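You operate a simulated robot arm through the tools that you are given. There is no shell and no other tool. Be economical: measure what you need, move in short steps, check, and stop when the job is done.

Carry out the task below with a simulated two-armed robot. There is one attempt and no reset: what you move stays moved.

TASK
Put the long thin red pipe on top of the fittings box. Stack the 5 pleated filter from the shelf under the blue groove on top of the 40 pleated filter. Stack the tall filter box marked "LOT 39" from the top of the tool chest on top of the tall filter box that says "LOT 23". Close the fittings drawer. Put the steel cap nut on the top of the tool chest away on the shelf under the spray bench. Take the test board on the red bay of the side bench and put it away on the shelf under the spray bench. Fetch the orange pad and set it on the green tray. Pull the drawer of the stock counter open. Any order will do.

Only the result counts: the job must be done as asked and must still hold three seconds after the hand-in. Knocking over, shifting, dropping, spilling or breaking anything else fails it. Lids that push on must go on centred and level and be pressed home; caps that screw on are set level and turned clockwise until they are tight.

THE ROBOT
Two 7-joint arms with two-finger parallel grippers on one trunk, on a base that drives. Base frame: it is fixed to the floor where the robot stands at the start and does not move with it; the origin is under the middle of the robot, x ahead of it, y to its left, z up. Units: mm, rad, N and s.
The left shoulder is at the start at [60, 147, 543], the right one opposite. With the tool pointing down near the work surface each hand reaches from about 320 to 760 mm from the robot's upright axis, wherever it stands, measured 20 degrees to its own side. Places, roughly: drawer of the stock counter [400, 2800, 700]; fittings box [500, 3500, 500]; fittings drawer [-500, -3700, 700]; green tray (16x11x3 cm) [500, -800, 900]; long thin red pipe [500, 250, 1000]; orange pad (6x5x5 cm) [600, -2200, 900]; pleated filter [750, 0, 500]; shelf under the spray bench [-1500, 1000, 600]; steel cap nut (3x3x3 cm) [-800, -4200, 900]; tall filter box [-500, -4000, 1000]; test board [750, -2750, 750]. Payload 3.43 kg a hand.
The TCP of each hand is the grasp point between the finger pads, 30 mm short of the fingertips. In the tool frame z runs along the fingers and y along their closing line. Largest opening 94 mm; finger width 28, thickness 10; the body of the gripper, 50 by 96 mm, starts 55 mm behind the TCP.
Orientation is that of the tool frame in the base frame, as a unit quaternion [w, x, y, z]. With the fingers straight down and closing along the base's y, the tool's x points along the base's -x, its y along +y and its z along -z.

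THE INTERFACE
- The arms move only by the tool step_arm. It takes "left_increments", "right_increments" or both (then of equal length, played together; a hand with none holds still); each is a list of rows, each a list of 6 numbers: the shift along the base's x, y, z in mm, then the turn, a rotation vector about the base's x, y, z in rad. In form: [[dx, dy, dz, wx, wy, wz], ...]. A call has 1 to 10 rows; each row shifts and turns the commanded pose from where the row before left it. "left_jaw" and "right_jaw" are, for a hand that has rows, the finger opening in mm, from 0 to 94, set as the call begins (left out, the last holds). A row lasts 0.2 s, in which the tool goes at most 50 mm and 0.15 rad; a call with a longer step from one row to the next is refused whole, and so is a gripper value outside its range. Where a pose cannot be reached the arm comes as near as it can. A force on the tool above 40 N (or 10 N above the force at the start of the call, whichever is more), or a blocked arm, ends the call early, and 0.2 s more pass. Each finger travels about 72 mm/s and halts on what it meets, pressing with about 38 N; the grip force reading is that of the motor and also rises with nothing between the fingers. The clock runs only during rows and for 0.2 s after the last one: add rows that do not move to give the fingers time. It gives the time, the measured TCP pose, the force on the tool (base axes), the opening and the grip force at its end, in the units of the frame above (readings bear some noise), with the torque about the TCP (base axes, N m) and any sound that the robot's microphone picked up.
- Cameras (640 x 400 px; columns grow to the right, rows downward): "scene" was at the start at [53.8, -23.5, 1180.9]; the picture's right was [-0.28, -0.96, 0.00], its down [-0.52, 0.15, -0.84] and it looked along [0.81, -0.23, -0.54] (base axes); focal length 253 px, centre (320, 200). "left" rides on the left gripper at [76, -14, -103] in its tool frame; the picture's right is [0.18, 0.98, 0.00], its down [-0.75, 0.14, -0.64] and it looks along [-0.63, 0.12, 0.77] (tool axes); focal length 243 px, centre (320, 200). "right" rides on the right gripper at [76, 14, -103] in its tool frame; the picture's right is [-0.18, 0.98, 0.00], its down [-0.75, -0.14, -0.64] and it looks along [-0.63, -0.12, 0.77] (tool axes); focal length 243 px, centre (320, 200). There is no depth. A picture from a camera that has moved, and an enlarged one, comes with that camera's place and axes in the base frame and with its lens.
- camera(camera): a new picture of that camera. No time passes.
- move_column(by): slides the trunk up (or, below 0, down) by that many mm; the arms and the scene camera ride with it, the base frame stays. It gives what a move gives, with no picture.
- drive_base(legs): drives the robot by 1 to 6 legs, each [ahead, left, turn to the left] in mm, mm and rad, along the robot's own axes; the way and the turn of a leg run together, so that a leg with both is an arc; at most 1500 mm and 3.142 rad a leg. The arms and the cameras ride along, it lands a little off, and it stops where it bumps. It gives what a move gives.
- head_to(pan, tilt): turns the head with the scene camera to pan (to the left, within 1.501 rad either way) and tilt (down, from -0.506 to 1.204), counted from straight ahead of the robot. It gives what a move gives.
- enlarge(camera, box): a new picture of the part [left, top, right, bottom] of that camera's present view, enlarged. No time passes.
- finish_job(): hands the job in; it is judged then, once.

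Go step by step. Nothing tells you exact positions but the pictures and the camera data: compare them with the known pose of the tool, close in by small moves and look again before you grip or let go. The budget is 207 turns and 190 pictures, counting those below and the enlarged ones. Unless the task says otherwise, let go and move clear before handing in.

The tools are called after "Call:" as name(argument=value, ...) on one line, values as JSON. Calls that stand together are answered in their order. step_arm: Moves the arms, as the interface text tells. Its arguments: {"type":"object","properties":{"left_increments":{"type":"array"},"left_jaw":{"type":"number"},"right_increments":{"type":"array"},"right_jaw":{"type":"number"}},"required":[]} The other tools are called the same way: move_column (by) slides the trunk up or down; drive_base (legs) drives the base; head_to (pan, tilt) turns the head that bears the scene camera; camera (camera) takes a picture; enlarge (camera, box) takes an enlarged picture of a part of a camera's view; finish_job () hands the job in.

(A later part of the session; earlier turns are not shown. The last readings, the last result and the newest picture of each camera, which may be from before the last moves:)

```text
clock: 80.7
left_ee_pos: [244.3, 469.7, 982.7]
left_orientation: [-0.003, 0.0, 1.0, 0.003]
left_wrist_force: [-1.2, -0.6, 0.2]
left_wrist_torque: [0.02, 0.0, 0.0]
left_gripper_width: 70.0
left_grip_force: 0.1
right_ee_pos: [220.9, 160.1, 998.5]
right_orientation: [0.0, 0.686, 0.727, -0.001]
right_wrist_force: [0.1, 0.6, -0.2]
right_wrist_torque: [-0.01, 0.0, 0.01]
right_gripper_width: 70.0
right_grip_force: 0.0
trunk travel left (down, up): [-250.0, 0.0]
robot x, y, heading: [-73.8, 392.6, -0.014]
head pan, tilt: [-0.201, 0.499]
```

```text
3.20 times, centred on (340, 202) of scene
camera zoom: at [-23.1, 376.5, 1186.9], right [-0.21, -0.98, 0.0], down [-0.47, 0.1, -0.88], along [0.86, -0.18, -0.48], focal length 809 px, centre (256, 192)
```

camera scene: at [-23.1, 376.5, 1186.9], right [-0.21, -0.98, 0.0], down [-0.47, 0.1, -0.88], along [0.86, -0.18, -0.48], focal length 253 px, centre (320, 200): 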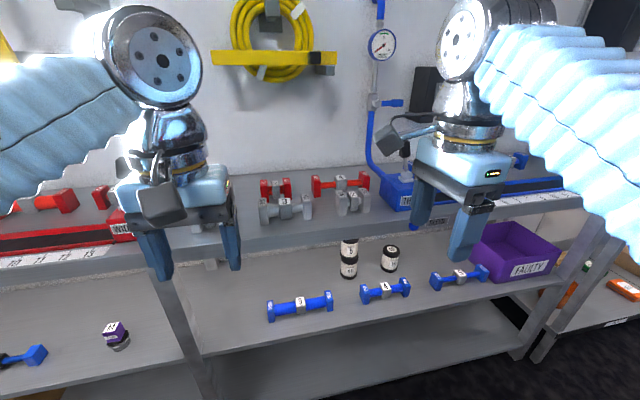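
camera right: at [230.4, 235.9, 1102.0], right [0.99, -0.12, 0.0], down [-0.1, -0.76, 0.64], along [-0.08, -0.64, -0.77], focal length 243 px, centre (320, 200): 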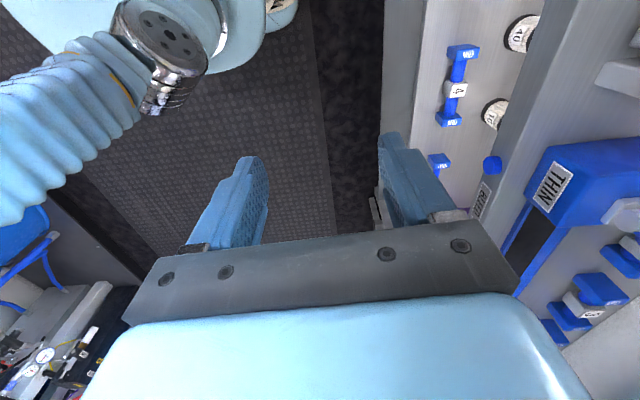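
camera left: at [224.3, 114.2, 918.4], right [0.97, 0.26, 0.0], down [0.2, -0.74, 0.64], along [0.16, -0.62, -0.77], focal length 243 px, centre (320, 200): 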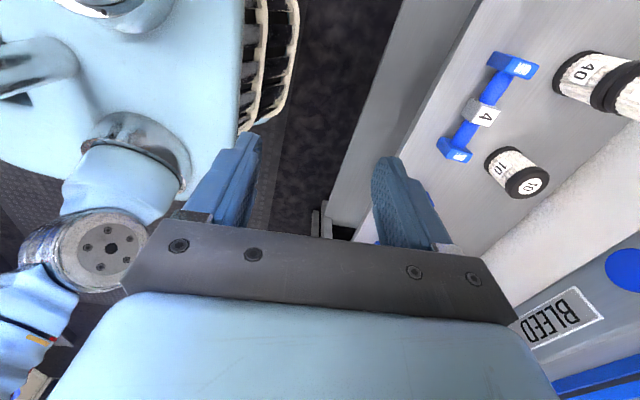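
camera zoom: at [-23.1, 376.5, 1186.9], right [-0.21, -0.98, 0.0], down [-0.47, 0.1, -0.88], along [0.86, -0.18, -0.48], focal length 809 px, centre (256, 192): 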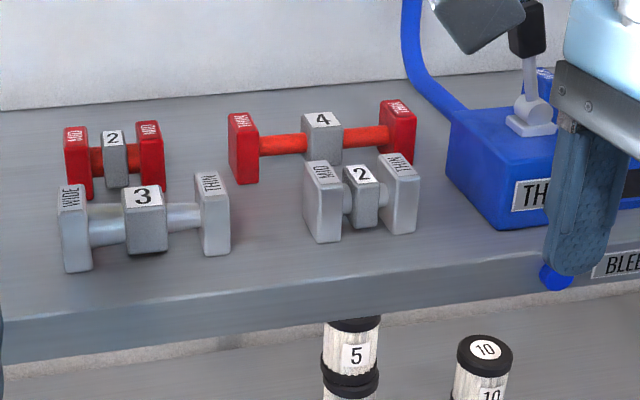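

The pipe's label block is ≈[600,181,top ~905], slightly rotated. Moving the right hand above it.

Call:
step_arm(right_increments=[[45, 2, 0, 0, 0, 0], [45, 2, 0, 0, 0, 0], [45, 3, 0, 0, 0, 0], [45, 3, 0, 0, 0, 0], [45, 3, 0, 0, 0, 0], [45, 3, 0, 0, 0, 0], [45, 3, 0, 0, 0, 0], [40, 2, 0, 0, 0, 0], [25, 0, 0, 0, 0, 0]])

Call:
camera(camera="right")

Call:
camera(camera="scene")

```text
clock: 82.7
left_ee_pos: [242.4, 469.8, 982.9]
left_orientation: [-0.003, 0.0, 1.0, 0.003]
left_wrist_force: [0.2, -0.5, 0.0]
left_wrist_torque: [-0.02, 0.03, -0.02]
left_gripper_width: 69.9
left_grip_force: 0.0
right_ee_pos: [436.8, 204.2, 924.7]
right_orientation: [0.0, 0.686, 0.728, -0.001]
right_wrist_force: [-0.6, 0.5, -0.1]
right_wrist_torque: [-0.02, 0.01, 0.01]
right_gripper_width: 69.9
right_grip_force: 0.1
right hand out of reach, approached as far as the arm can: row 2, 3, 4, 5, 6, 7, 8, 9
trunk travel left (down, up): [-250.0, 0.0]
robot x, y, heading: [-77.3, 395.5, -0.014]
head pan, tilt: [-0.201, 0.499]
```

```text
130 pictures are left
camera right: at [447.1, 279.8, 1027.2], right [0.99, -0.12, 0.0], down [-0.1, -0.76, 0.64], along [-0.08, -0.64, -0.77], focal length 243 px, centre (320, 200)
```

right: 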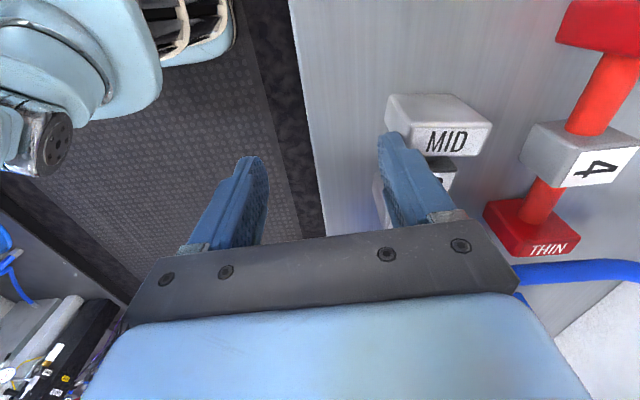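

```text
129 pictures are left
camera scene: at [-23.2, 376.5, 1187.0], right [-0.21, -0.98, 0.0], down [-0.47, 0.1, -0.88], along [0.86, -0.19, -0.48], focal length 253 px, centre (320, 200)
```

scene: 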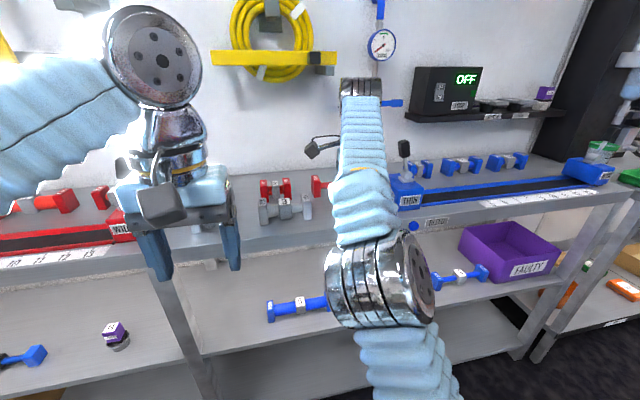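

Height limits the reach; I pull the hand back up and drive closer.

Call:
step_arm(right_increments=[[-40, 0, 20, 0, 0, 0], [-40, 0, 25, 0, 0, 0], [-30, 0, 20, 0, 0, 0], [0, 0, 10, 0, 0, 0]])

Call:
drive_base(legs=[[110, 0, 0]])

Call:
camera(camera="scene")

```text
clock: 83.7
left_ee_pos: [243.4, 469.0, 982.2]
left_orientation: [-0.003, -0.001, 1.0, 0.003]
left_wrist_force: [-0.1, -0.1, -0.1]
left_wrist_torque: [-0.01, -0.02, -0.01]
left_gripper_width: 69.8
left_grip_force: 0.0
right_ee_pos: [327.4, 203.4, 991.6]
right_orientation: [0.002, 0.686, 0.728, 0.0]
right_wrist_force: [0.5, -0.3, 0.0]
right_wrist_torque: [-0.02, -0.01, -0.01]
right_gripper_width: 69.8
right_grip_force: 0.0
right hand out of reach, approached as far as the arm can: row 4
trunk travel left (down, up): [-250.0, 0.0]
robot x, y, heading: [-80.4, 390.3, -0.011]
head pan, tilt: [-0.201, 0.499]
```

```text
clock: 84.9
left_ee_pos: [354.7, 467.4, 982.3]
left_orientation: [-0.003, 0.001, 1.0, 0.003]
left_wrist_force: [-0.2, -0.3, 1.0]
left_wrist_torque: [0.04, -0.03, 0.0]
left_gripper_width: 70.1
left_grip_force: 0.1
right_ee_pos: [438.1, 201.2, 992.4]
right_orientation: [0.001, 0.686, 0.727, 0.0]
right_wrist_force: [-0.8, 1.1, 0.2]
right_wrist_torque: [-0.03, 0.02, 0.02]
right_gripper_width: 70.1
right_grip_force: 0.1
trunk travel left (down, up): [-250.0, 0.0]
robot x, y, heading: [28.1, 390.3, -0.013]
head pan, tilt: [-0.201, 0.499]
```

```text
128 pictures are left
camera scene: at [87.5, 374.9, 1187.0], right [-0.21, -0.98, 0.0], down [-0.47, 0.1, -0.88], along [0.86, -0.19, -0.48], focal length 253 px, centre (320, 200)
```

scene: 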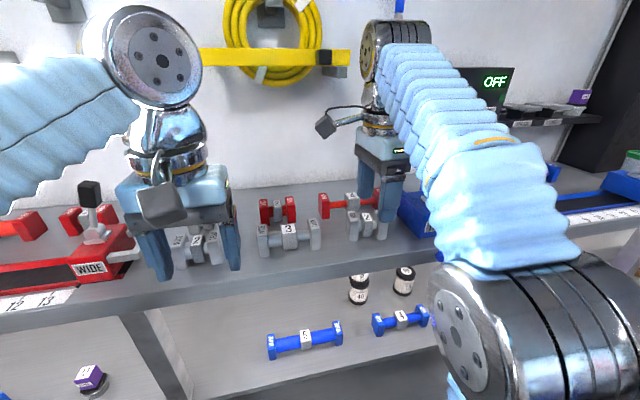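

Call:
step_arm(right_increments=[[35, -4, -8, 0, 0, 0], [35, -4, -8, 0, 0, 0], [35, -4, -8, 0, 0, 0], [35, -4, -8, 0, 0, 0], [22, -4, -8, 0, 0, 0], [0, 0, -5, 0, 0, 0]])

Call:
camera(camera="right")

Call:
camera(camera="scene")

```text
clock: 86.0
left_ee_pos: [353.8, 467.6, 982.3]
left_orientation: [-0.003, 0.0, 1.0, 0.002]
left_wrist_force: [0.2, 0.4, 1.4]
left_wrist_torque: [0.0, 0.02, 0.02]
left_gripper_width: 69.9
left_grip_force: 0.0
right_ee_pos: [541.5, 193.5, 935.2]
right_orientation: [0.007, 0.686, 0.728, 0.002]
right_wrist_force: [-2.3, 2.1, 20.1]
right_wrist_torque: [0.0, 0.92, -0.14]
right_gripper_width: 71.7
right_grip_force: 0.2
right hand out of reach, approached as far as the arm can: row 2, 3, 4, 5
trunk travel left (down, up): [-250.0, 0.0]
robot x, y, heading: [28.9, 391.8, -0.015]
head pan, tilt: [-0.201, 0.499]
stopped in row 5 (right hand): the force on the tool passed its limit at 52 N (the readings are from after the stop); the commanded pose is now the measured one
```

```text
127 pictures are left
camera right: at [550.3, 271.4, 1037.6], right [0.99, -0.13, 0.01], down [-0.1, -0.76, 0.65], along [-0.07, -0.64, -0.76], focal length 243 px, centre (320, 200)
```

right: 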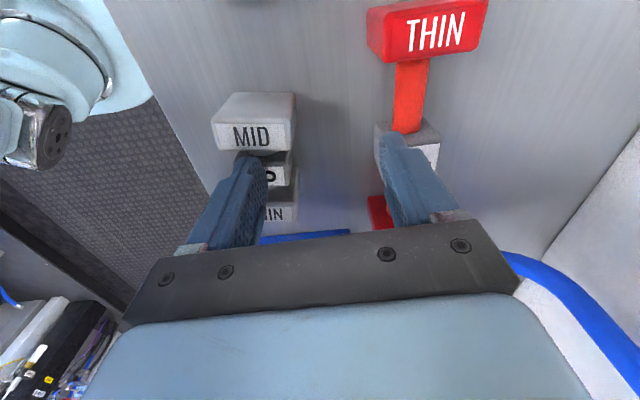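

```text
126 pictures are left
camera scene: at [86.4, 375.7, 1187.5], right [-0.21, -0.98, 0.0], down [-0.47, 0.1, -0.88], along [0.86, -0.19, -0.48], focal length 253 px, centre (320, 200)
```

scene: 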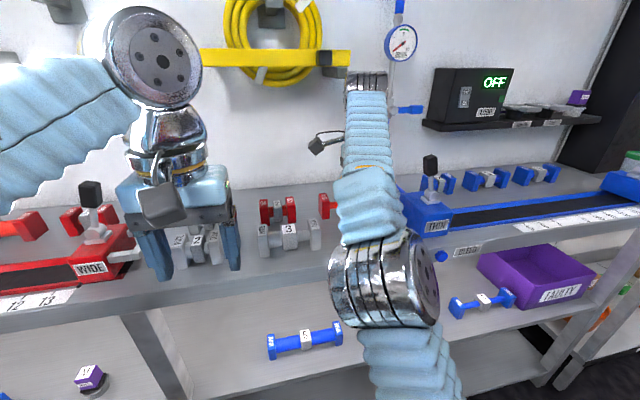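

A finger touched the top of the label block (top ≈905). Raising straight up at once and re-checking.

Call:
step_arm(right_increments=[[0, 0, 12, 0, 0, 0], [0, 0, 12, 0, 0, 0], [0, 0, 0, 0, 0, 0]])

Call:
camera(camera="right")

```text
clock: 86.8
left_ee_pos: [355.4, 466.3, 980.9]
left_orientation: [-0.003, 0.001, 1.0, 0.002]
left_wrist_force: [-0.3, 0.8, 0.3]
left_wrist_torque: [0.0, 0.01, -0.02]
left_gripper_width: 69.5
left_grip_force: 0.0
right_ee_pos: [532.8, 195.1, 950.3]
right_orientation: [0.007, 0.687, 0.727, 0.001]
right_wrist_force: [0.3, 0.0, 0.0]
right_wrist_torque: [0.01, -0.01, 0.03]
right_gripper_width: 70.5
right_grip_force: 0.1
right hand out of reach, approached as far as the arm can: row 1, 2
trunk travel left (down, up): [-250.0, 0.0]
robot x, y, heading: [27.8, 391.0, -0.014]
head pan, tilt: [-0.201, 0.499]
```

```text
125 pictures are left
camera right: at [541.4, 272.5, 1052.8], right [0.99, -0.13, 0.01], down [-0.1, -0.76, 0.65], along [-0.07, -0.64, -0.76], focal length 243 px, centre (320, 200)
```

right: 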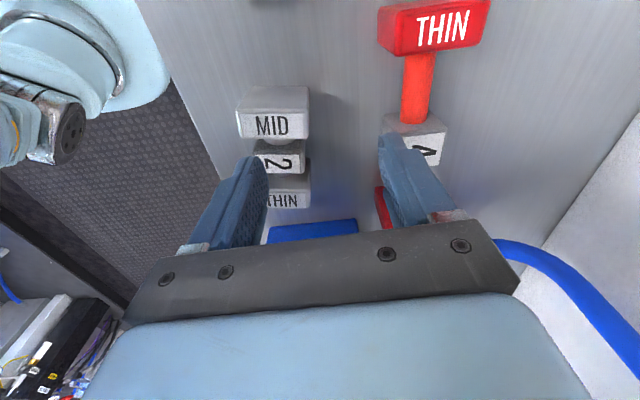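

Call:
drive_base(legs=[[75, 0, 0]])

Call:
camera(camera="right")

```text
clock: 87.8
left_ee_pos: [429.2, 466.0, 982.3]
left_orientation: [-0.002, 0.0, 1.0, 0.003]
left_wrist_force: [0.2, 0.1, 0.0]
left_wrist_torque: [-0.01, -0.01, 0.01]
left_gripper_width: 70.3
left_grip_force: 0.1
right_ee_pos: [604.7, 196.2, 950.8]
right_orientation: [0.006, 0.685, 0.728, 0.001]
right_wrist_force: [-0.2, 0.9, 1.4]
right_wrist_torque: [0.0, -0.02, 0.01]
right_gripper_width: 69.9
right_grip_force: 0.1
trunk travel left (down, up): [-250.0, 0.0]
robot x, y, heading: [106.1, 391.7, -0.008]
head pan, tilt: [-0.201, 0.499]
```

```text
124 pictures are left
camera right: at [615.4, 272.1, 1052.9], right [0.99, -0.13, 0.01], down [-0.1, -0.76, 0.65], along [-0.07, -0.64, -0.76], focal length 243 px, centre (320, 200)
```

right: 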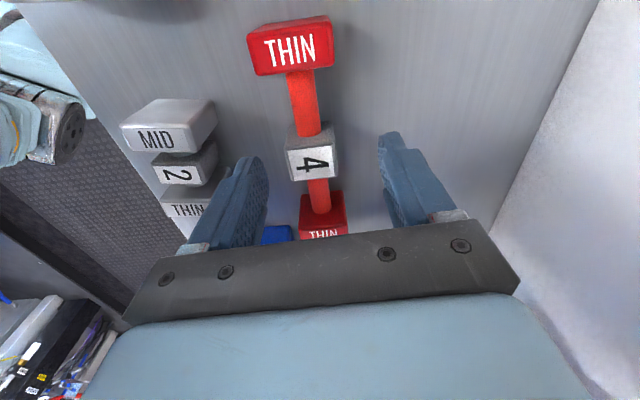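

Call:
step_arm(right_increments=[[-4, -6, -5, 0, 0, 0], [0, -5, -15, 0, 0, 0], [0, 0, -15, 0, 0, 0], [0, 0, -14, 0, 0, 0], [0, 0, 0, 0, 0, 0]])

Call:
camera(camera="right")

```text
clock: 89.0
left_ee_pos: [429.3, 466.4, 981.5]
left_orientation: [-0.002, 0.0, 1.0, 0.002]
left_wrist_force: [0.1, 0.7, 0.0]
left_wrist_torque: [0.01, -0.02, -0.03]
left_gripper_width: 70.1
left_grip_force: 0.2
right_ee_pos: [601.6, 182.6, 901.7]
right_orientation: [0.007, 0.686, 0.728, 0.001]
right_wrist_force: [0.2, 0.1, 0.0]
right_wrist_torque: [0.05, -0.03, -0.01]
right_gripper_width: 70.1
right_grip_force: 0.1
trunk travel left (down, up): [-250.0, 0.0]
robot x, y, heading: [103.4, 392.8, -0.012]
head pan, tilt: [-0.201, 0.499]
```

```text
123 pictures are left
camera right: at [611.5, 261.1, 1003.8], right [0.99, -0.13, 0.01], down [-0.1, -0.76, 0.65], along [-0.07, -0.64, -0.76], focal length 243 px, centre (320, 200)
```

right: 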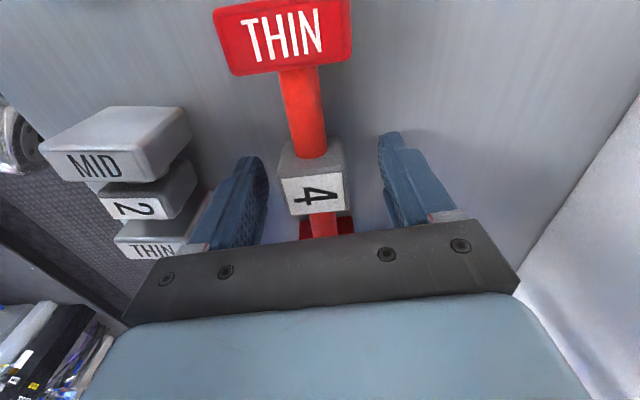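

Call:
step_arm(right_increments=[[0, 2, -4, 0, 0, 0], [0, 0, -3, 0, 0, 0], [0, 0, 0, 0, 0, 0]])

Call:
step_arm(right_increments=[[0, 0, 0, 0, 0, 0], [0, 0, 0, 0, 0, 0], [0, 0, 0, 0, 0, 0], [0, 0, 0, 0, 0, 0]], right_jaw=15)

Call:
step_arm(right_increments=[[0, 0, 12, 0, 0, 0], [0, 0, 12, 0, 0, 0], [0, 0, 12, 0, 0, 0], [0, 0, 0, 0, 0, 0]])

Call:
camera(camera="right")

```text
clock: 89.8
left_ee_pos: [429.0, 466.2, 981.3]
left_orientation: [-0.003, 0.0, 1.0, 0.002]
left_wrist_force: [-0.5, 0.4, 0.2]
left_wrist_torque: [0.02, -0.02, -0.02]
left_gripper_width: 70.1
left_grip_force: 0.1
right_ee_pos: [602.6, 185.6, 893.3]
right_orientation: [0.006, 0.685, 0.728, 0.001]
right_wrist_force: [-0.3, -0.6, -0.1]
right_wrist_torque: [0.03, -0.01, -0.01]
right_gripper_width: 70.0
right_grip_force: 0.1
trunk travel left (down, up): [-250.0, 0.0]
robot x, y, heading: [103.9, 392.8, -0.015]
head pan, tilt: [-0.201, 0.499]
```

```text
clock: 90.8
left_ee_pos: [429.2, 467.2, 981.5]
left_orientation: [-0.003, 0.0, 1.0, 0.002]
left_wrist_force: [-0.8, 0.8, 1.1]
left_wrist_torque: [0.01, 0.04, -0.02]
left_gripper_width: 70.0
left_grip_force: 0.0
right_ee_pos: [601.4, 187.2, 895.2]
right_orientation: [0.006, 0.686, 0.728, 0.001]
right_wrist_force: [0.4, 1.7, 2.2]
right_wrist_torque: [0.0, 0.12, -0.12]
right_gripper_width: 40.3
right_grip_force: 37.9
trunk travel left (down, up): [-250.0, 0.0]
robot x, y, heading: [106.2, 394.0, -0.015]
head pan, tilt: [-0.201, 0.499]
```

```text
clock: 91.8
left_ee_pos: [428.8, 467.2, 982.5]
left_orientation: [-0.003, 0.001, 1.0, 0.002]
left_wrist_force: [-0.1, 0.3, -0.3]
left_wrist_torque: [-0.04, -0.01, -0.02]
left_gripper_width: 69.8
left_grip_force: 0.0
right_ee_pos: [602.1, 187.0, 930.7]
right_orientation: [0.007, 0.686, 0.728, 0.001]
right_wrist_force: [0.5, -0.2, -2.6]
right_wrist_torque: [0.02, 0.0, 0.0]
right_gripper_width: 40.0
right_grip_force: 37.9
trunk travel left (down, up): [-250.0, 0.0]
robot x, y, heading: [102.2, 393.0, -0.011]
head pan, tilt: [-0.201, 0.499]
```

```text
122 pictures are left
camera right: at [610.3, 264.1, 1033.0], right [0.99, -0.13, 0.01], down [-0.1, -0.76, 0.65], along [-0.07, -0.64, -0.76], focal length 243 px, centre (320, 200)
```

right: 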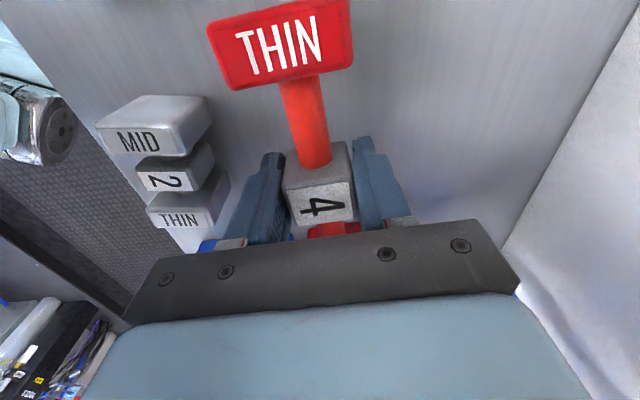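

Pipe held. Raising as far as possible, then backing out over the grey pipe.

Call:
step_arm(right_increments=[[0, 0, 12, 0, 0, 0], [0, 0, 10, 0, 0, 0], [-8, 0, 8, 0, 0, 0], [-8, 0, 8, 0, 0, 0], [0, 0, 0, 0, 0, 0]])

Call:
camera(camera="right")

```text
clock: 93.0
left_ee_pos: [428.5, 466.6, 982.3]
left_orientation: [-0.003, 0.0, 1.0, 0.003]
left_wrist_force: [0.4, 1.1, 0.1]
left_wrist_torque: [0.01, -0.04, 0.02]
left_gripper_width: 70.1
left_grip_force: 0.1
right_ee_pos: [585.6, 186.4, 968.7]
right_orientation: [0.007, 0.686, 0.727, 0.001]
right_wrist_force: [-1.6, 1.0, -2.5]
right_wrist_torque: [0.0, -0.02, -0.03]
right_gripper_width: 39.9
right_grip_force: 37.7
trunk travel left (down, up): [-250.0, 0.0]
robot x, y, heading: [104.7, 390.6, -0.015]
head pan, tilt: [-0.201, 0.499]
```

```text
121 pictures are left
camera right: at [595.1, 263.7, 1071.0], right [0.99, -0.13, 0.01], down [-0.1, -0.76, 0.65], along [-0.07, -0.64, -0.76], focal length 243 px, centre (320, 200)
```

right: 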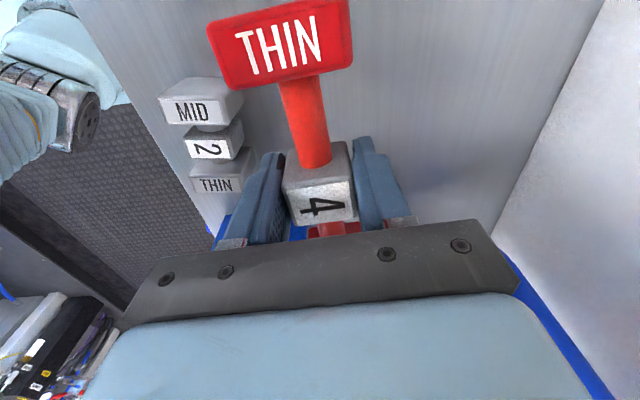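

Call:
drive_base(legs=[[-400, 0, 0]])

Call:
head_to(pan=1.3, tilt=0.3)

Call:
camera(camera="scene")

```text
clock: 95.5
left_ee_pos: [26.3, 472.4, 982.1]
left_orientation: [-0.002, 0.0, 1.0, 0.002]
left_wrist_force: [1.1, 0.2, -0.6]
left_wrist_torque: [0.01, -0.05, 0.01]
left_gripper_width: 70.2
left_grip_force: 0.1
right_ee_pos: [182.7, 191.0, 969.3]
right_orientation: [0.007, 0.686, 0.727, 0.002]
right_wrist_force: [0.8, -0.3, -1.7]
right_wrist_torque: [0.01, 0.03, 0.01]
right_gripper_width: 40.2
right_grip_force: 38.1
trunk travel left (down, up): [-250.0, 0.0]
robot x, y, heading: [-298.6, 399.8, -0.013]
head pan, tilt: [-0.201, 0.499]
```

```text
clock: 97.1
left_ee_pos: [26.2, 472.6, 980.0]
left_orientation: [-0.002, 0.0, 1.0, 0.002]
left_wrist_force: [0.0, -0.3, 0.2]
left_wrist_torque: [0.0, 0.01, -0.01]
left_gripper_width: 69.8
left_grip_force: 0.1
right_ee_pos: [182.8, 191.3, 967.8]
right_orientation: [0.007, 0.687, 0.727, 0.003]
right_wrist_force: [0.2, -0.3, -2.1]
right_wrist_torque: [0.0, 0.03, -0.01]
right_gripper_width: 40.2
right_grip_force: 38.1
trunk travel left (down, up): [-250.0, 0.0]
robot x, y, heading: [-300.3, 393.8, -0.013]
head pan, tilt: [1.3, 0.3]
```

```text
120 pictures are left
camera scene: at [-303.7, 488.3, 1205.4], right [0.96, -0.28, 0.0], down [-0.08, -0.28, -0.96], along [0.27, 0.92, -0.3], focal length 253 px, centre (320, 200)
```

scene: 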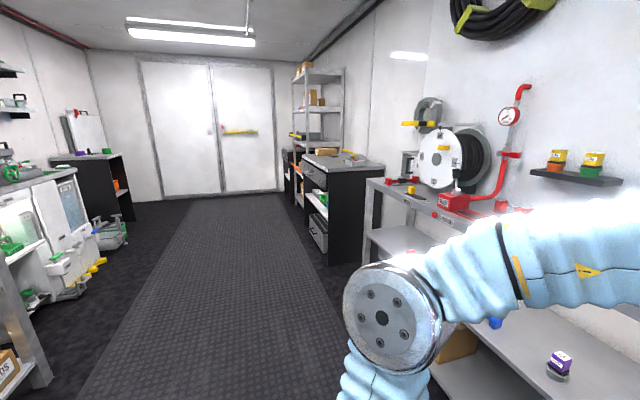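

The aisle runs along +y; the stock counter is on the right further on. Driving there.

Call:
drive_base(legs=[[0, 1500, 0], [0, 700, 0]])

Call:
head_to(pan=0.5, tilt=0.5)

Call:
camera(camera="scene")

```text
clock: 108.0
left_ee_pos: [48.0, 2683.9, 980.6]
left_orientation: [-0.003, -0.003, 1.0, 0.002]
left_wrist_force: [1.1, -0.5, -0.2]
left_wrist_torque: [0.0, -0.01, -0.03]
left_gripper_width: 70.0
left_grip_force: 0.0
right_ee_pos: [206.3, 2405.1, 968.7]
right_orientation: [0.007, 0.685, 0.729, 0.002]
right_wrist_force: [-0.3, 0.1, -2.2]
right_wrist_torque: [0.02, -0.02, 0.04]
right_gripper_width: 40.1
right_grip_force: 38.0
trunk travel left (down, up): [-250.0, 0.0]
robot x, y, heading: [-276.1, 2609.4, -0.01]
head pan, tilt: [1.3, 0.3]
```

```text
clock: 109.2
left_ee_pos: [49.1, 2682.1, 980.7]
left_orientation: [-0.002, -0.002, 1.0, 0.003]
left_wrist_force: [0.8, -0.5, -1.8]
left_wrist_torque: [0.02, -0.01, 0.03]
left_gripper_width: 70.2
left_grip_force: 0.0
right_ee_pos: [205.2, 2404.2, 969.4]
right_orientation: [0.007, 0.686, 0.728, 0.002]
right_wrist_force: [-0.3, 0.1, -2.9]
right_wrist_torque: [0.02, 0.01, -0.01]
right_gripper_width: 40.3
right_grip_force: 38.2
trunk travel left (down, up): [-250.0, 0.0]
robot x, y, heading: [-272.7, 2608.8, -0.005]
head pan, tilt: [0.499, 0.499]
```

```text
119 pictures are left
camera scene: at [-227.0, 2651.3, 1187.0], right [0.47, -0.88, 0.0], down [-0.42, -0.22, -0.88], along [0.77, 0.41, -0.48], focal length 253 px, centre (320, 200)
```

scene: 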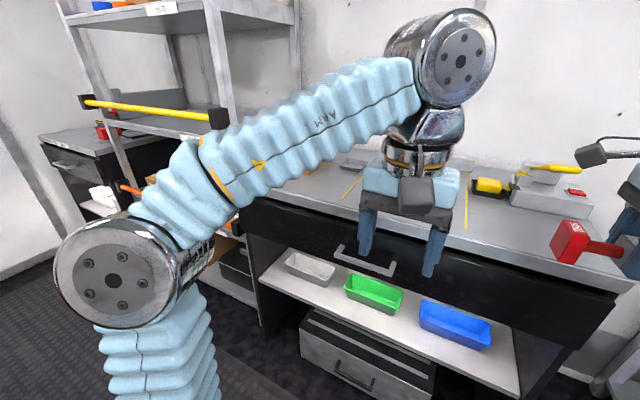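

The counter's drawer with a bar handle is ahead. First I go on to find the fittings box with the pipe.

Call:
drive_base(legs=[[-100, 700, 0]])

Call:
camera(camera="scene")

Call:
head_to(pan=-0.1, tilt=0.6)

Call:
camera(camera="scene")

```text
clock: 113.1
left_ee_pos: [-43.5, 3388.8, 981.4]
left_orientation: [-0.003, -0.001, 1.0, 0.003]
left_wrist_force: [-0.4, 0.0, -0.6]
left_wrist_torque: [0.0, -0.02, 0.03]
left_gripper_width: 70.4
left_grip_force: 0.1
right_ee_pos: [114.1, 3109.8, 969.1]
right_orientation: [0.006, 0.685, 0.729, 0.002]
right_wrist_force: [0.2, -0.4, -2.5]
right_wrist_torque: [0.0, 0.02, -0.02]
right_gripper_width: 40.0
right_grip_force: 38.2
trunk travel left (down, up): [-250.0, 0.0]
robot x, y, heading: [-365.4, 3310.1, -0.015]
head pan, tilt: [0.499, 0.499]
```

```text
118 pictures are left
camera scene: at [-318.5, 3357.4, 1187.0], right [0.47, -0.88, 0.0], down [-0.42, -0.22, -0.88], along [0.78, 0.41, -0.48], focal length 253 px, centre (320, 200)
```

scene: 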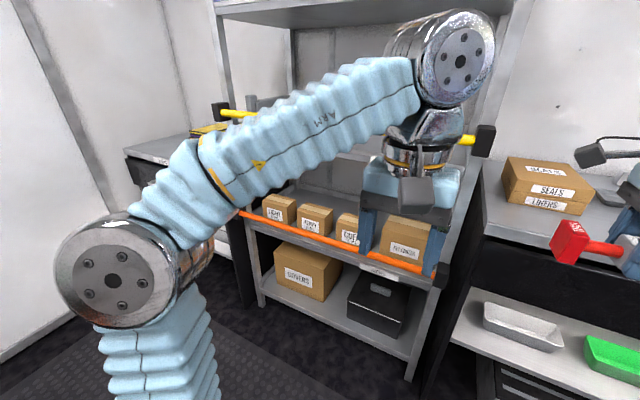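

```text
clock: 114.1
left_ee_pos: [-43.2, 3389.1, 982.0]
left_orientation: [-0.003, 0.0, 1.0, 0.002]
left_wrist_force: [0.2, -0.3, 0.4]
left_wrist_torque: [0.0, 0.01, 0.0]
left_gripper_width: 70.1
left_grip_force: 0.1
right_ee_pos: [114.2, 3108.6, 969.7]
right_orientation: [0.008, 0.685, 0.729, 0.002]
right_wrist_force: [-0.3, 0.2, -2.4]
right_wrist_torque: [-0.01, 0.03, 0.02]
right_gripper_width: 40.0
right_grip_force: 38.3
trunk travel left (down, up): [-250.0, 0.0]
robot x, y, heading: [-366.0, 3311.0, -0.019]
head pan, tilt: [-0.099, 0.6]
```

```text
117 pictures are left
camera scene: at [-311.1, 3305.1, 1177.9], right [-0.11, -0.99, 0.0], down [-0.56, 0.06, -0.83], along [0.82, -0.09, -0.57], focal length 253 px, centre (320, 200)
```

scene: 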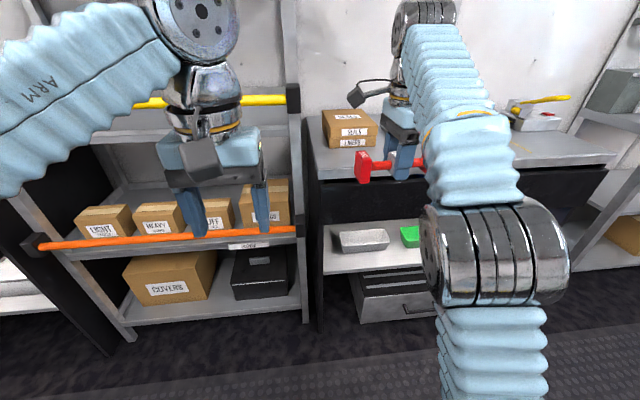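

Call:
enlarge(camera="scene", box=[40, 150, 320, 320])

Call:
camera(camera="left")

```text
2.29 times, centred on (180, 235) of scene
camera zoom: at [-311.1, 3305.1, 1177.9], right [-0.11, -0.99, 0.0], down [-0.56, 0.06, -0.83], along [0.82, -0.09, -0.57], focal length 578 px, centre (640, 120)
```

zoom: 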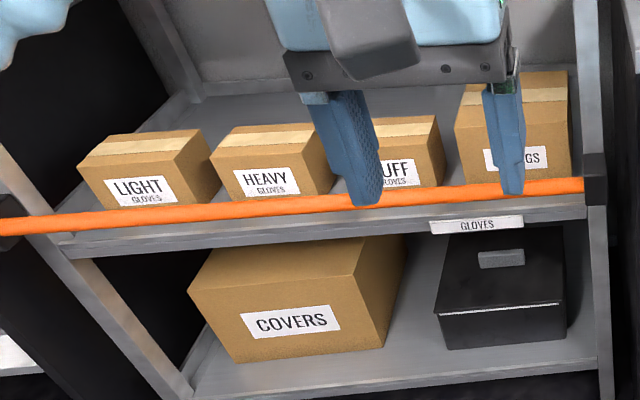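

```text
115 pictures are left
camera left: at [-118.9, 3373.6, 1085.0], right [-0.19, 0.98, 0.01], down [0.76, 0.14, 0.64], along [0.63, 0.12, -0.77], focal length 243 px, centre (320, 200)
```

left: 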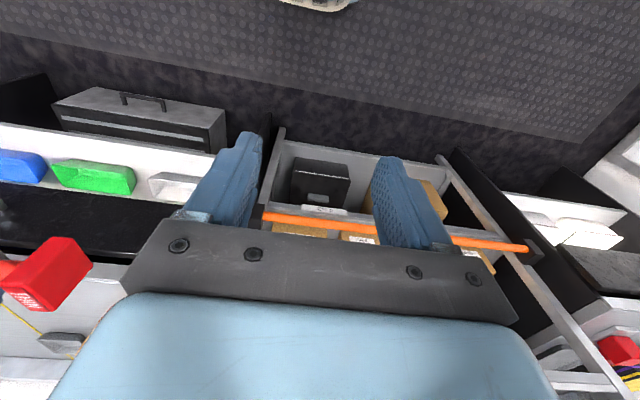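

Call:
drive_base(legs=[[-100, 170, 0]])

Call:
head_to(pan=0.0, tilt=0.45)

Call:
camera(camera="scene")

Call:
enlarge(camera="scene", box=[200, 60, 420, 300])

```text
clock: 115.7
left_ee_pos: [-140.5, 3560.8, 981.6]
left_orientation: [-0.002, -0.001, 1.0, 0.002]
left_wrist_force: [-0.7, 0.2, -0.8]
left_wrist_torque: [-0.01, 0.0, 0.01]
left_gripper_width: 69.9
left_grip_force: 0.0
right_ee_pos: [16.7, 3281.9, 968.5]
right_orientation: [0.006, 0.685, 0.728, 0.002]
right_wrist_force: [0.9, 0.6, -2.0]
right_wrist_torque: [0.03, 0.02, 0.0]
right_gripper_width: 40.2
right_grip_force: 37.7
trunk travel left (down, up): [-250.0, 0.0]
robot x, y, heading: [-466.4, 3486.0, -0.014]
head pan, tilt: [-0.099, 0.6]
```

```text
clock: 116.4
left_ee_pos: [-140.9, 3560.5, 982.3]
left_orientation: [-0.003, 0.0, 1.0, 0.003]
left_wrist_force: [0.0, -0.2, -0.4]
left_wrist_torque: [-0.02, 0.01, 0.02]
left_gripper_width: 69.8
left_grip_force: 0.0
right_ee_pos: [15.7, 3282.5, 968.1]
right_orientation: [0.007, 0.685, 0.728, 0.002]
right_wrist_force: [1.2, 0.5, -1.9]
right_wrist_torque: [0.02, 0.0, -0.01]
right_gripper_width: 39.9
right_grip_force: 38.0
trunk travel left (down, up): [-250.0, 0.0]
robot x, y, heading: [-463.6, 3488.0, -0.011]
head pan, tilt: [0.0, 0.45]
```

```text
114 pictures are left
camera scene: at [-404.4, 3485.9, 1191.4], right [-0.01, -1.0, 0.0], down [-0.44, 0.01, -0.9], along [0.9, -0.01, -0.44], focal length 253 px, centre (320, 200)
```

scene: 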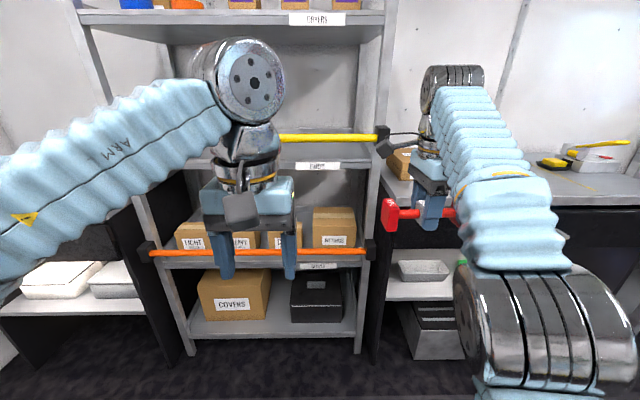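

```text
1.67 times, centred on (310, 180) of scene
camera zoom: at [-404.4, 3485.9, 1191.4], right [-0.01, -1.0, 0.0], down [-0.44, 0.01, -0.9], along [0.9, -0.01, -0.44], focal length 421 px, centre (337, 233)
```

zoom: 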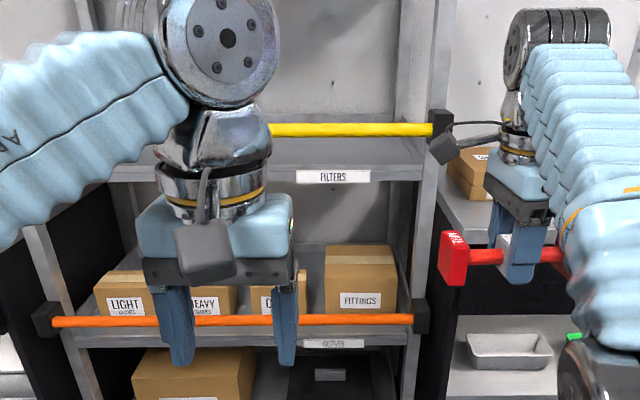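

The FITTINGS box is ≈[482–590, 3331–3505], top z≈675, under a shelf (bottom z≈925), so the pipe must go in with a tilted hand and pipe along x. I'll set it on the counter top first and regrasp it. Driving to the counter.

Call:
drive_base(legs=[[0, -330, 0]])

Call:
head_to(pan=-0.35, tilt=0.5)

Call:
camera(camera="scene")

Call:
camera(camera="right")

```text
clock: 118.5
left_ee_pos: [-145.3, 3236.4, 982.2]
left_orientation: [-0.002, 0.002, 1.0, 0.002]
left_wrist_force: [0.6, 0.0, 0.4]
left_wrist_torque: [-0.04, -0.01, -0.02]
left_gripper_width: 70.1
left_grip_force: 0.1
right_ee_pos: [11.9, 2955.5, 967.9]
right_orientation: [0.007, 0.687, 0.726, 0.002]
right_wrist_force: [0.6, -0.3, -2.2]
right_wrist_torque: [-0.02, 0.04, 0.01]
right_gripper_width: 40.2
right_grip_force: 38.0
trunk travel left (down, up): [-250.0, 0.0]
robot x, y, heading: [-467.2, 3159.6, -0.015]
head pan, tilt: [0.0, 0.45]
```

```text
clock: 119.3
left_ee_pos: [-145.2, 3236.6, 982.1]
left_orientation: [-0.002, 0.003, 1.0, 0.003]
left_wrist_force: [-0.1, 0.1, -0.1]
left_wrist_torque: [0.05, 0.0, 0.0]
left_gripper_width: 69.6
left_grip_force: 0.0
right_ee_pos: [11.2, 2955.1, 968.6]
right_orientation: [0.007, 0.688, 0.726, 0.003]
right_wrist_force: [-0.5, -0.5, -2.5]
right_wrist_torque: [-0.01, -0.03, -0.01]
right_gripper_width: 40.1
right_grip_force: 38.2
trunk travel left (down, up): [-250.0, 0.0]
robot x, y, heading: [-470.1, 3163.5, -0.022]
head pan, tilt: [-0.351, 0.499]
```

```text
112 pictures are left
camera scene: at [-416.0, 3131.3, 1187.0], right [-0.36, -0.93, 0.0], down [-0.45, 0.17, -0.88], along [0.82, -0.32, -0.48], focal length 253 px, centre (320, 200)
```

scene: 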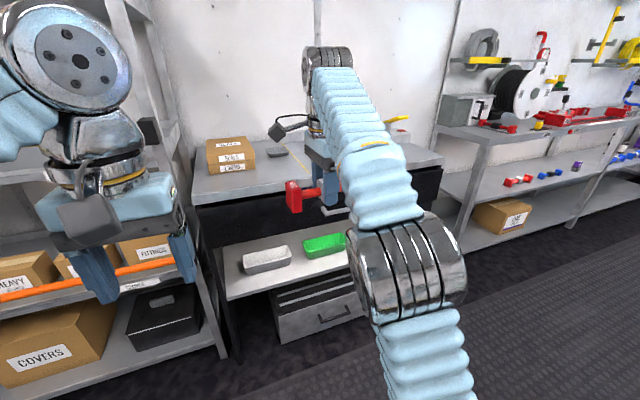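

```text
111 pictures are left
camera right: at [20.8, 3032.4, 1070.8], right [0.99, -0.13, 0.01], down [-0.11, -0.76, 0.65], along [-0.07, -0.64, -0.76], focal length 243 px, centre (320, 200)
```

right: 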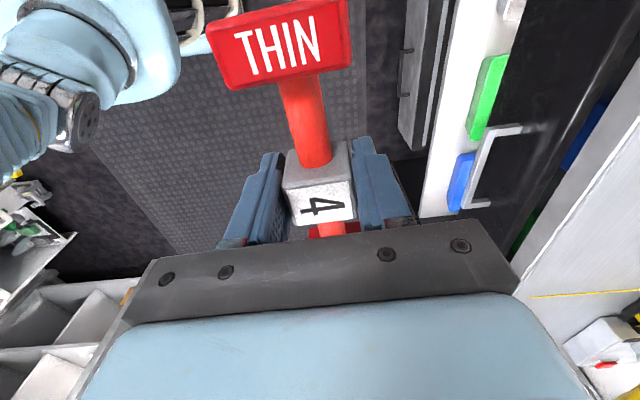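

Counter top ≈ z 790, front edge x≈386, free in front of the SEALS box. I'll turn the hand so the pipe lies along x and drive up.

Call:
step_arm(right_increments=[[0, 0, 0, 0, 0, 0.15], [0, 0, 0, 0, 0, 0.15], [0, 0, 0, 0, 0, 0.15], [0, 0, 0, 0, 0, 0.15], [0, 0, 0, 0, 0, 0.15], [0, 0, 0, 0, 0, 0.15], [0, 0, 0, 0, 0, 0.15], [0, 0, 0, 0, 0, 0.15], [0, 0, 0, 0, 0, 0.15], [0, 0, 0, 0, 0, 0.15]])

Call:
drive_base(legs=[[0, 140, 0.02], [400, 0, 0]])

Call:
camera(camera="scene")

Call:
camera(camera="right")

```text
clock: 121.5
left_ee_pos: [-145.2, 3235.7, 982.2]
left_orientation: [-0.003, 0.002, 1.0, 0.002]
left_wrist_force: [0.3, 0.4, -0.5]
left_wrist_torque: [-0.02, 0.03, -0.01]
left_gripper_width: 70.2
left_grip_force: 0.1
right_ee_pos: [11.0, 2955.8, 966.8]
right_orientation: [0.005, 0.007, 1.0, 0.006]
right_wrist_force: [0.2, 0.1, -2.8]
right_wrist_torque: [0.01, 0.04, -0.02]
right_gripper_width: 40.0
right_grip_force: 37.7
trunk travel left (down, up): [-250.0, 0.0]
robot x, y, heading: [-469.3, 3161.7, -0.018]
head pan, tilt: [-0.351, 0.499]
```

```text
clock: 125.0
left_ee_pos: [253.1, 3381.4, 982.0]
left_orientation: [-0.002, -0.007, 1.0, 0.003]
left_wrist_force: [0.9, 0.0, 0.1]
left_wrist_torque: [0.04, 0.0, 0.02]
left_gripper_width: 69.8
left_grip_force: 0.1
right_ee_pos: [412.8, 3104.4, 966.9]
right_orientation: [0.004, -0.001, 1.0, 0.006]
right_wrist_force: [0.3, -0.5, -2.3]
right_wrist_torque: [-0.01, 0.01, -0.02]
right_gripper_width: 40.1
right_grip_force: 38.1
trunk travel left (down, up): [-250.0, 0.0]
robot x, y, heading: [-70.4, 3298.9, -0.001]
head pan, tilt: [-0.351, 0.499]
```

```text
110 pictures are left
camera scene: at [-15.9, 3271.2, 1187.0], right [-0.34, -0.94, 0.0], down [-0.45, 0.16, -0.88], along [0.82, -0.3, -0.48], focal length 253 px, centre (320, 200)
```

scene: 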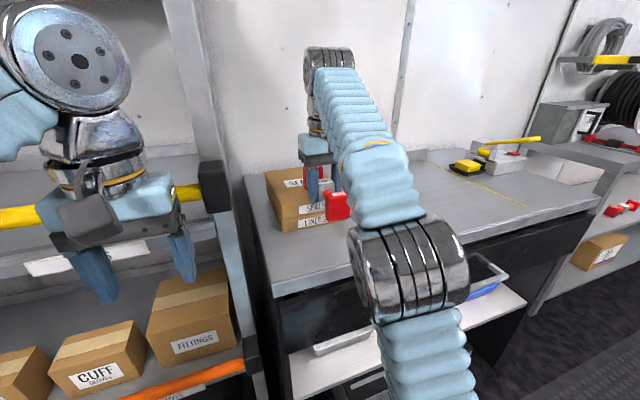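

```text
109 pictures are left
camera right: at [337.0, 3116.0, 1070.0], right [0.18, 0.98, 0.01], down [0.75, -0.15, 0.65], along [0.64, -0.11, -0.76], focal length 243 px, centre (320, 200)
```

right: 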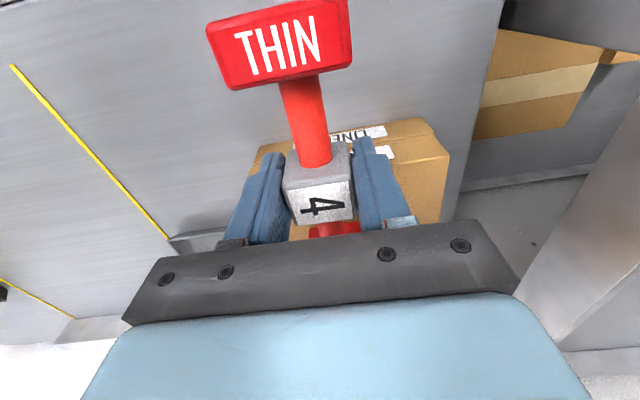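

The SEALS box is in the way here; I shift right by 220 mm to the clear part of the counter.

Call:
drive_base(legs=[[0, -220, 0]])

Call:
head_to(pan=-0.6, tilt=0.6)

Call:
camera(camera="scene")

Call:
camera(camera="right")

```text
clock: 126.6
left_ee_pos: [253.0, 3161.2, 981.3]
left_orientation: [-0.004, -0.007, 1.0, 0.002]
left_wrist_force: [-0.6, 0.8, 0.9]
left_wrist_torque: [-0.03, 0.02, -0.02]
left_gripper_width: 70.0
left_grip_force: 0.1
right_ee_pos: [413.0, 2883.3, 967.7]
right_orientation: [0.005, 0.0, 1.0, 0.006]
right_wrist_force: [-0.4, 0.6, -2.2]
right_wrist_torque: [0.02, 0.04, -0.01]
right_gripper_width: 40.3
right_grip_force: 38.0
trunk travel left (down, up): [-250.0, 0.0]
robot x, y, heading: [-71.3, 3082.4, -0.001]
head pan, tilt: [-0.351, 0.499]
```

```text
clock: 127.4
left_ee_pos: [253.0, 3162.2, 982.4]
left_orientation: [-0.003, -0.006, 1.0, 0.003]
left_wrist_force: [-0.5, 0.2, 0.0]
left_wrist_torque: [-0.02, 0.01, 0.02]
left_gripper_width: 69.8
left_grip_force: 0.2
right_ee_pos: [412.4, 2883.4, 968.2]
right_orientation: [0.003, 0.0, 1.0, 0.007]
right_wrist_force: [0.3, 0.3, -2.2]
right_wrist_torque: [-0.02, 0.01, 0.01]
right_gripper_width: 40.3
right_grip_force: 38.0
trunk travel left (down, up): [-250.0, 0.0]
robot x, y, heading: [-68.6, 3078.7, 0.001]
head pan, tilt: [-0.6, 0.6]
```

```text
108 pictures are left
camera scene: at [-28.3, 3032.8, 1177.9], right [-0.56, -0.83, 0.0], down [-0.47, 0.32, -0.83], along [0.68, -0.47, -0.56], focal length 253 px, centre (320, 200)
```

scene: 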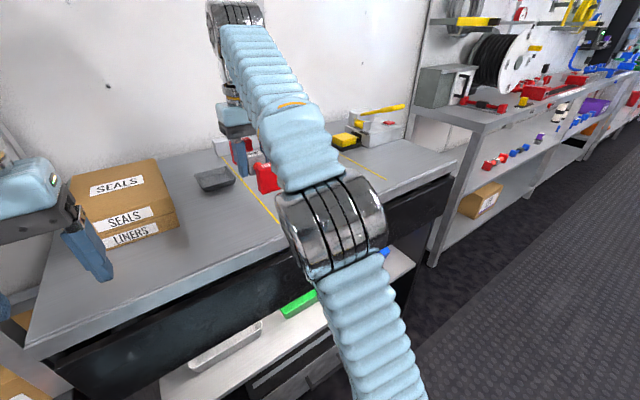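

```text
107 pictures are left
camera right: at [337.0, 2896.0, 1069.9], right [0.18, 0.98, 0.01], down [0.75, -0.15, 0.65], along [0.64, -0.11, -0.76], focal length 243 px, centre (320, 200)
```

right: 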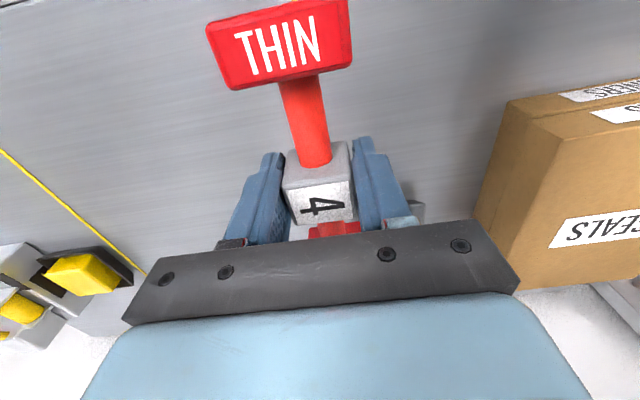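

Call:
step_arm(right_increments=[[10, 0, -20, 0, 0, 0], [10, 0, -20, 0, 0, 0], [0, 0, -20, 0, 0, 0], [0, 0, -15, 0, 0, 0], [0, 0, 0, 0, 0, 0]])

Call:
camera(camera="scene")

Call:
enlarge(camera="scene", box=[160, 120, 360, 245])

```text
clock: 128.6
left_ee_pos: [252.6, 3162.2, 982.8]
left_orientation: [-0.003, -0.008, 1.0, 0.002]
left_wrist_force: [-0.2, -0.1, 1.1]
left_wrist_torque: [0.04, -0.01, 0.01]
left_gripper_width: 70.0
left_grip_force: 0.0
right_ee_pos: [435.0, 2884.8, 896.5]
right_orientation: [0.007, -0.002, 1.0, 0.005]
right_wrist_force: [7.4, -1.9, 27.7]
right_wrist_torque: [-0.17, 0.08, 0.06]
right_gripper_width: 40.1
right_grip_force: 38.4
trunk travel left (down, up): [-250.0, 0.0]
robot x, y, heading: [-68.1, 3082.3, 0.004]
head pan, tilt: [-0.6, 0.6]
```

```text
106 pictures are left
camera scene: at [-29.3, 3033.4, 1178.5], right [-0.57, -0.82, 0.0], down [-0.47, 0.32, -0.83], along [0.68, -0.47, -0.56], focal length 253 px, centre (320, 200)
```

scene: 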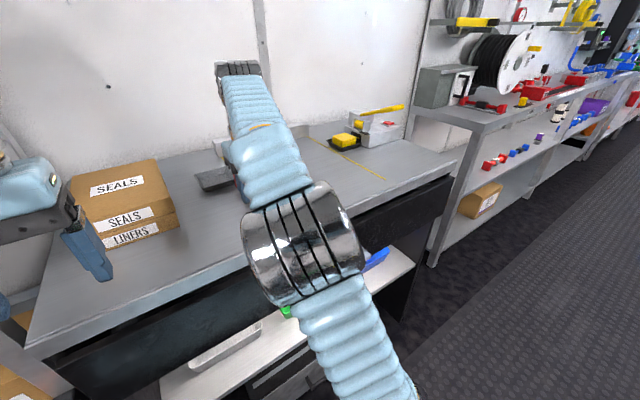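

```text
3.20 times, centred on (260, 182) of scene
camera zoom: at [-29.3, 3033.4, 1178.5], right [-0.57, -0.82, 0.0], down [-0.47, 0.32, -0.83], along [0.68, -0.47, -0.56], focal length 809 px, centre (512, 256)
```

zoom: 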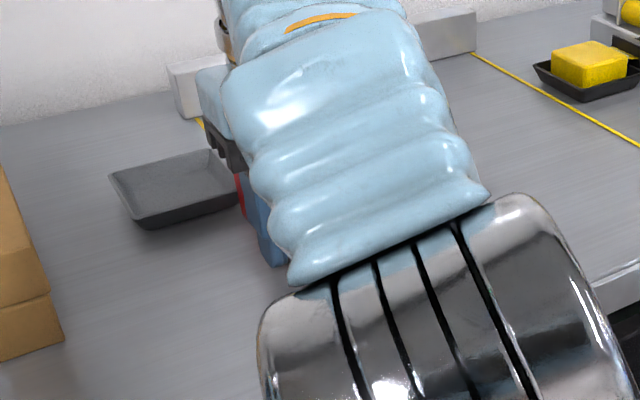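

The counter is at z≈860 (contact). I relax the pressure, open, and rise to regrasp.

Call:
step_arm(right_increments=[[0, 0, 2, 0, 0, 0], [0, 0, 1, 0, 0, 0], [0, 0, 0, 0, 0, 0]])

Call:
step_arm(right_increments=[[0, 0, 0, 0, 0, 0], [0, 0, 0, 0, 0, 0], [0, 0, 0, 0, 0, 0]], right_jaw=75)

Call:
step_arm(right_increments=[[0, 0, 15, 0, 0, 0], [0, 0, 20, 0, 0, 0], [0, 0, 20, 0, 0, 0]])

Call:
camera(camera="right")

```text
clock: 129.4
left_ee_pos: [252.6, 3160.3, 981.2]
left_orientation: [-0.003, -0.007, 1.0, 0.003]
left_wrist_force: [0.5, -1.4, -0.1]
left_wrist_torque: [0.01, 0.01, 0.0]
left_gripper_width: 69.9
left_grip_force: 0.0
right_ee_pos: [433.0, 2883.3, 895.3]
right_orientation: [0.003, 0.001, 1.0, 0.007]
right_wrist_force: [-0.2, 0.8, 0.0]
right_wrist_torque: [0.01, -0.12, 0.04]
right_gripper_width: 40.3
right_grip_force: 38.8
trunk travel left (down, up): [-250.0, 0.0]
robot x, y, heading: [-68.3, 3082.1, -0.005]
head pan, tilt: [-0.6, 0.6]
```

```text
clock: 130.2
left_ee_pos: [251.2, 3162.5, 981.9]
left_orientation: [-0.003, -0.008, 1.0, 0.004]
left_wrist_force: [0.3, -0.6, 0.6]
left_wrist_torque: [-0.01, -0.02, 0.01]
left_gripper_width: 70.1
left_grip_force: 0.1
right_ee_pos: [433.9, 2882.7, 896.2]
right_orientation: [0.005, 0.0, 1.0, 0.006]
right_wrist_force: [-0.2, 0.0, -0.1]
right_wrist_torque: [-0.01, -0.01, -0.01]
right_gripper_width: 75.3
right_grip_force: 0.0
trunk travel left (down, up): [-250.0, 0.0]
robot x, y, heading: [-69.2, 3084.3, 0.002]
head pan, tilt: [-0.6, 0.6]
```

```text
clock: 131.0
left_ee_pos: [253.2, 3161.2, 982.3]
left_orientation: [-0.004, -0.007, 1.0, 0.002]
left_wrist_force: [0.3, 0.1, 0.0]
left_wrist_torque: [-0.05, 0.03, 0.0]
left_gripper_width: 69.9
left_grip_force: 0.1
right_ee_pos: [432.4, 2882.6, 949.3]
right_orientation: [0.004, 0.0, 1.0, 0.006]
right_wrist_force: [0.7, -0.2, -0.1]
right_wrist_torque: [-0.01, -0.01, -0.02]
right_gripper_width: 75.1
right_grip_force: 0.1
trunk travel left (down, up): [-250.0, 0.0]
robot x, y, heading: [-67.9, 3084.8, 0.001]
head pan, tilt: [-0.6, 0.6]
```

```text
104 pictures are left
camera right: at [356.2, 2895.8, 1051.6], right [0.18, 0.98, 0.01], down [0.75, -0.15, 0.65], along [0.64, -0.11, -0.76], focal length 243 px, centre (320, 200)
```

right: 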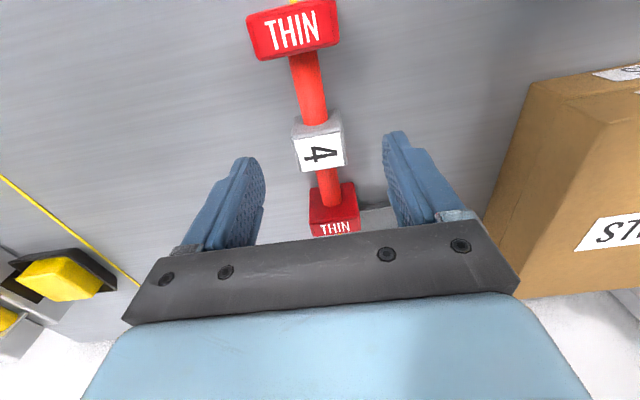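

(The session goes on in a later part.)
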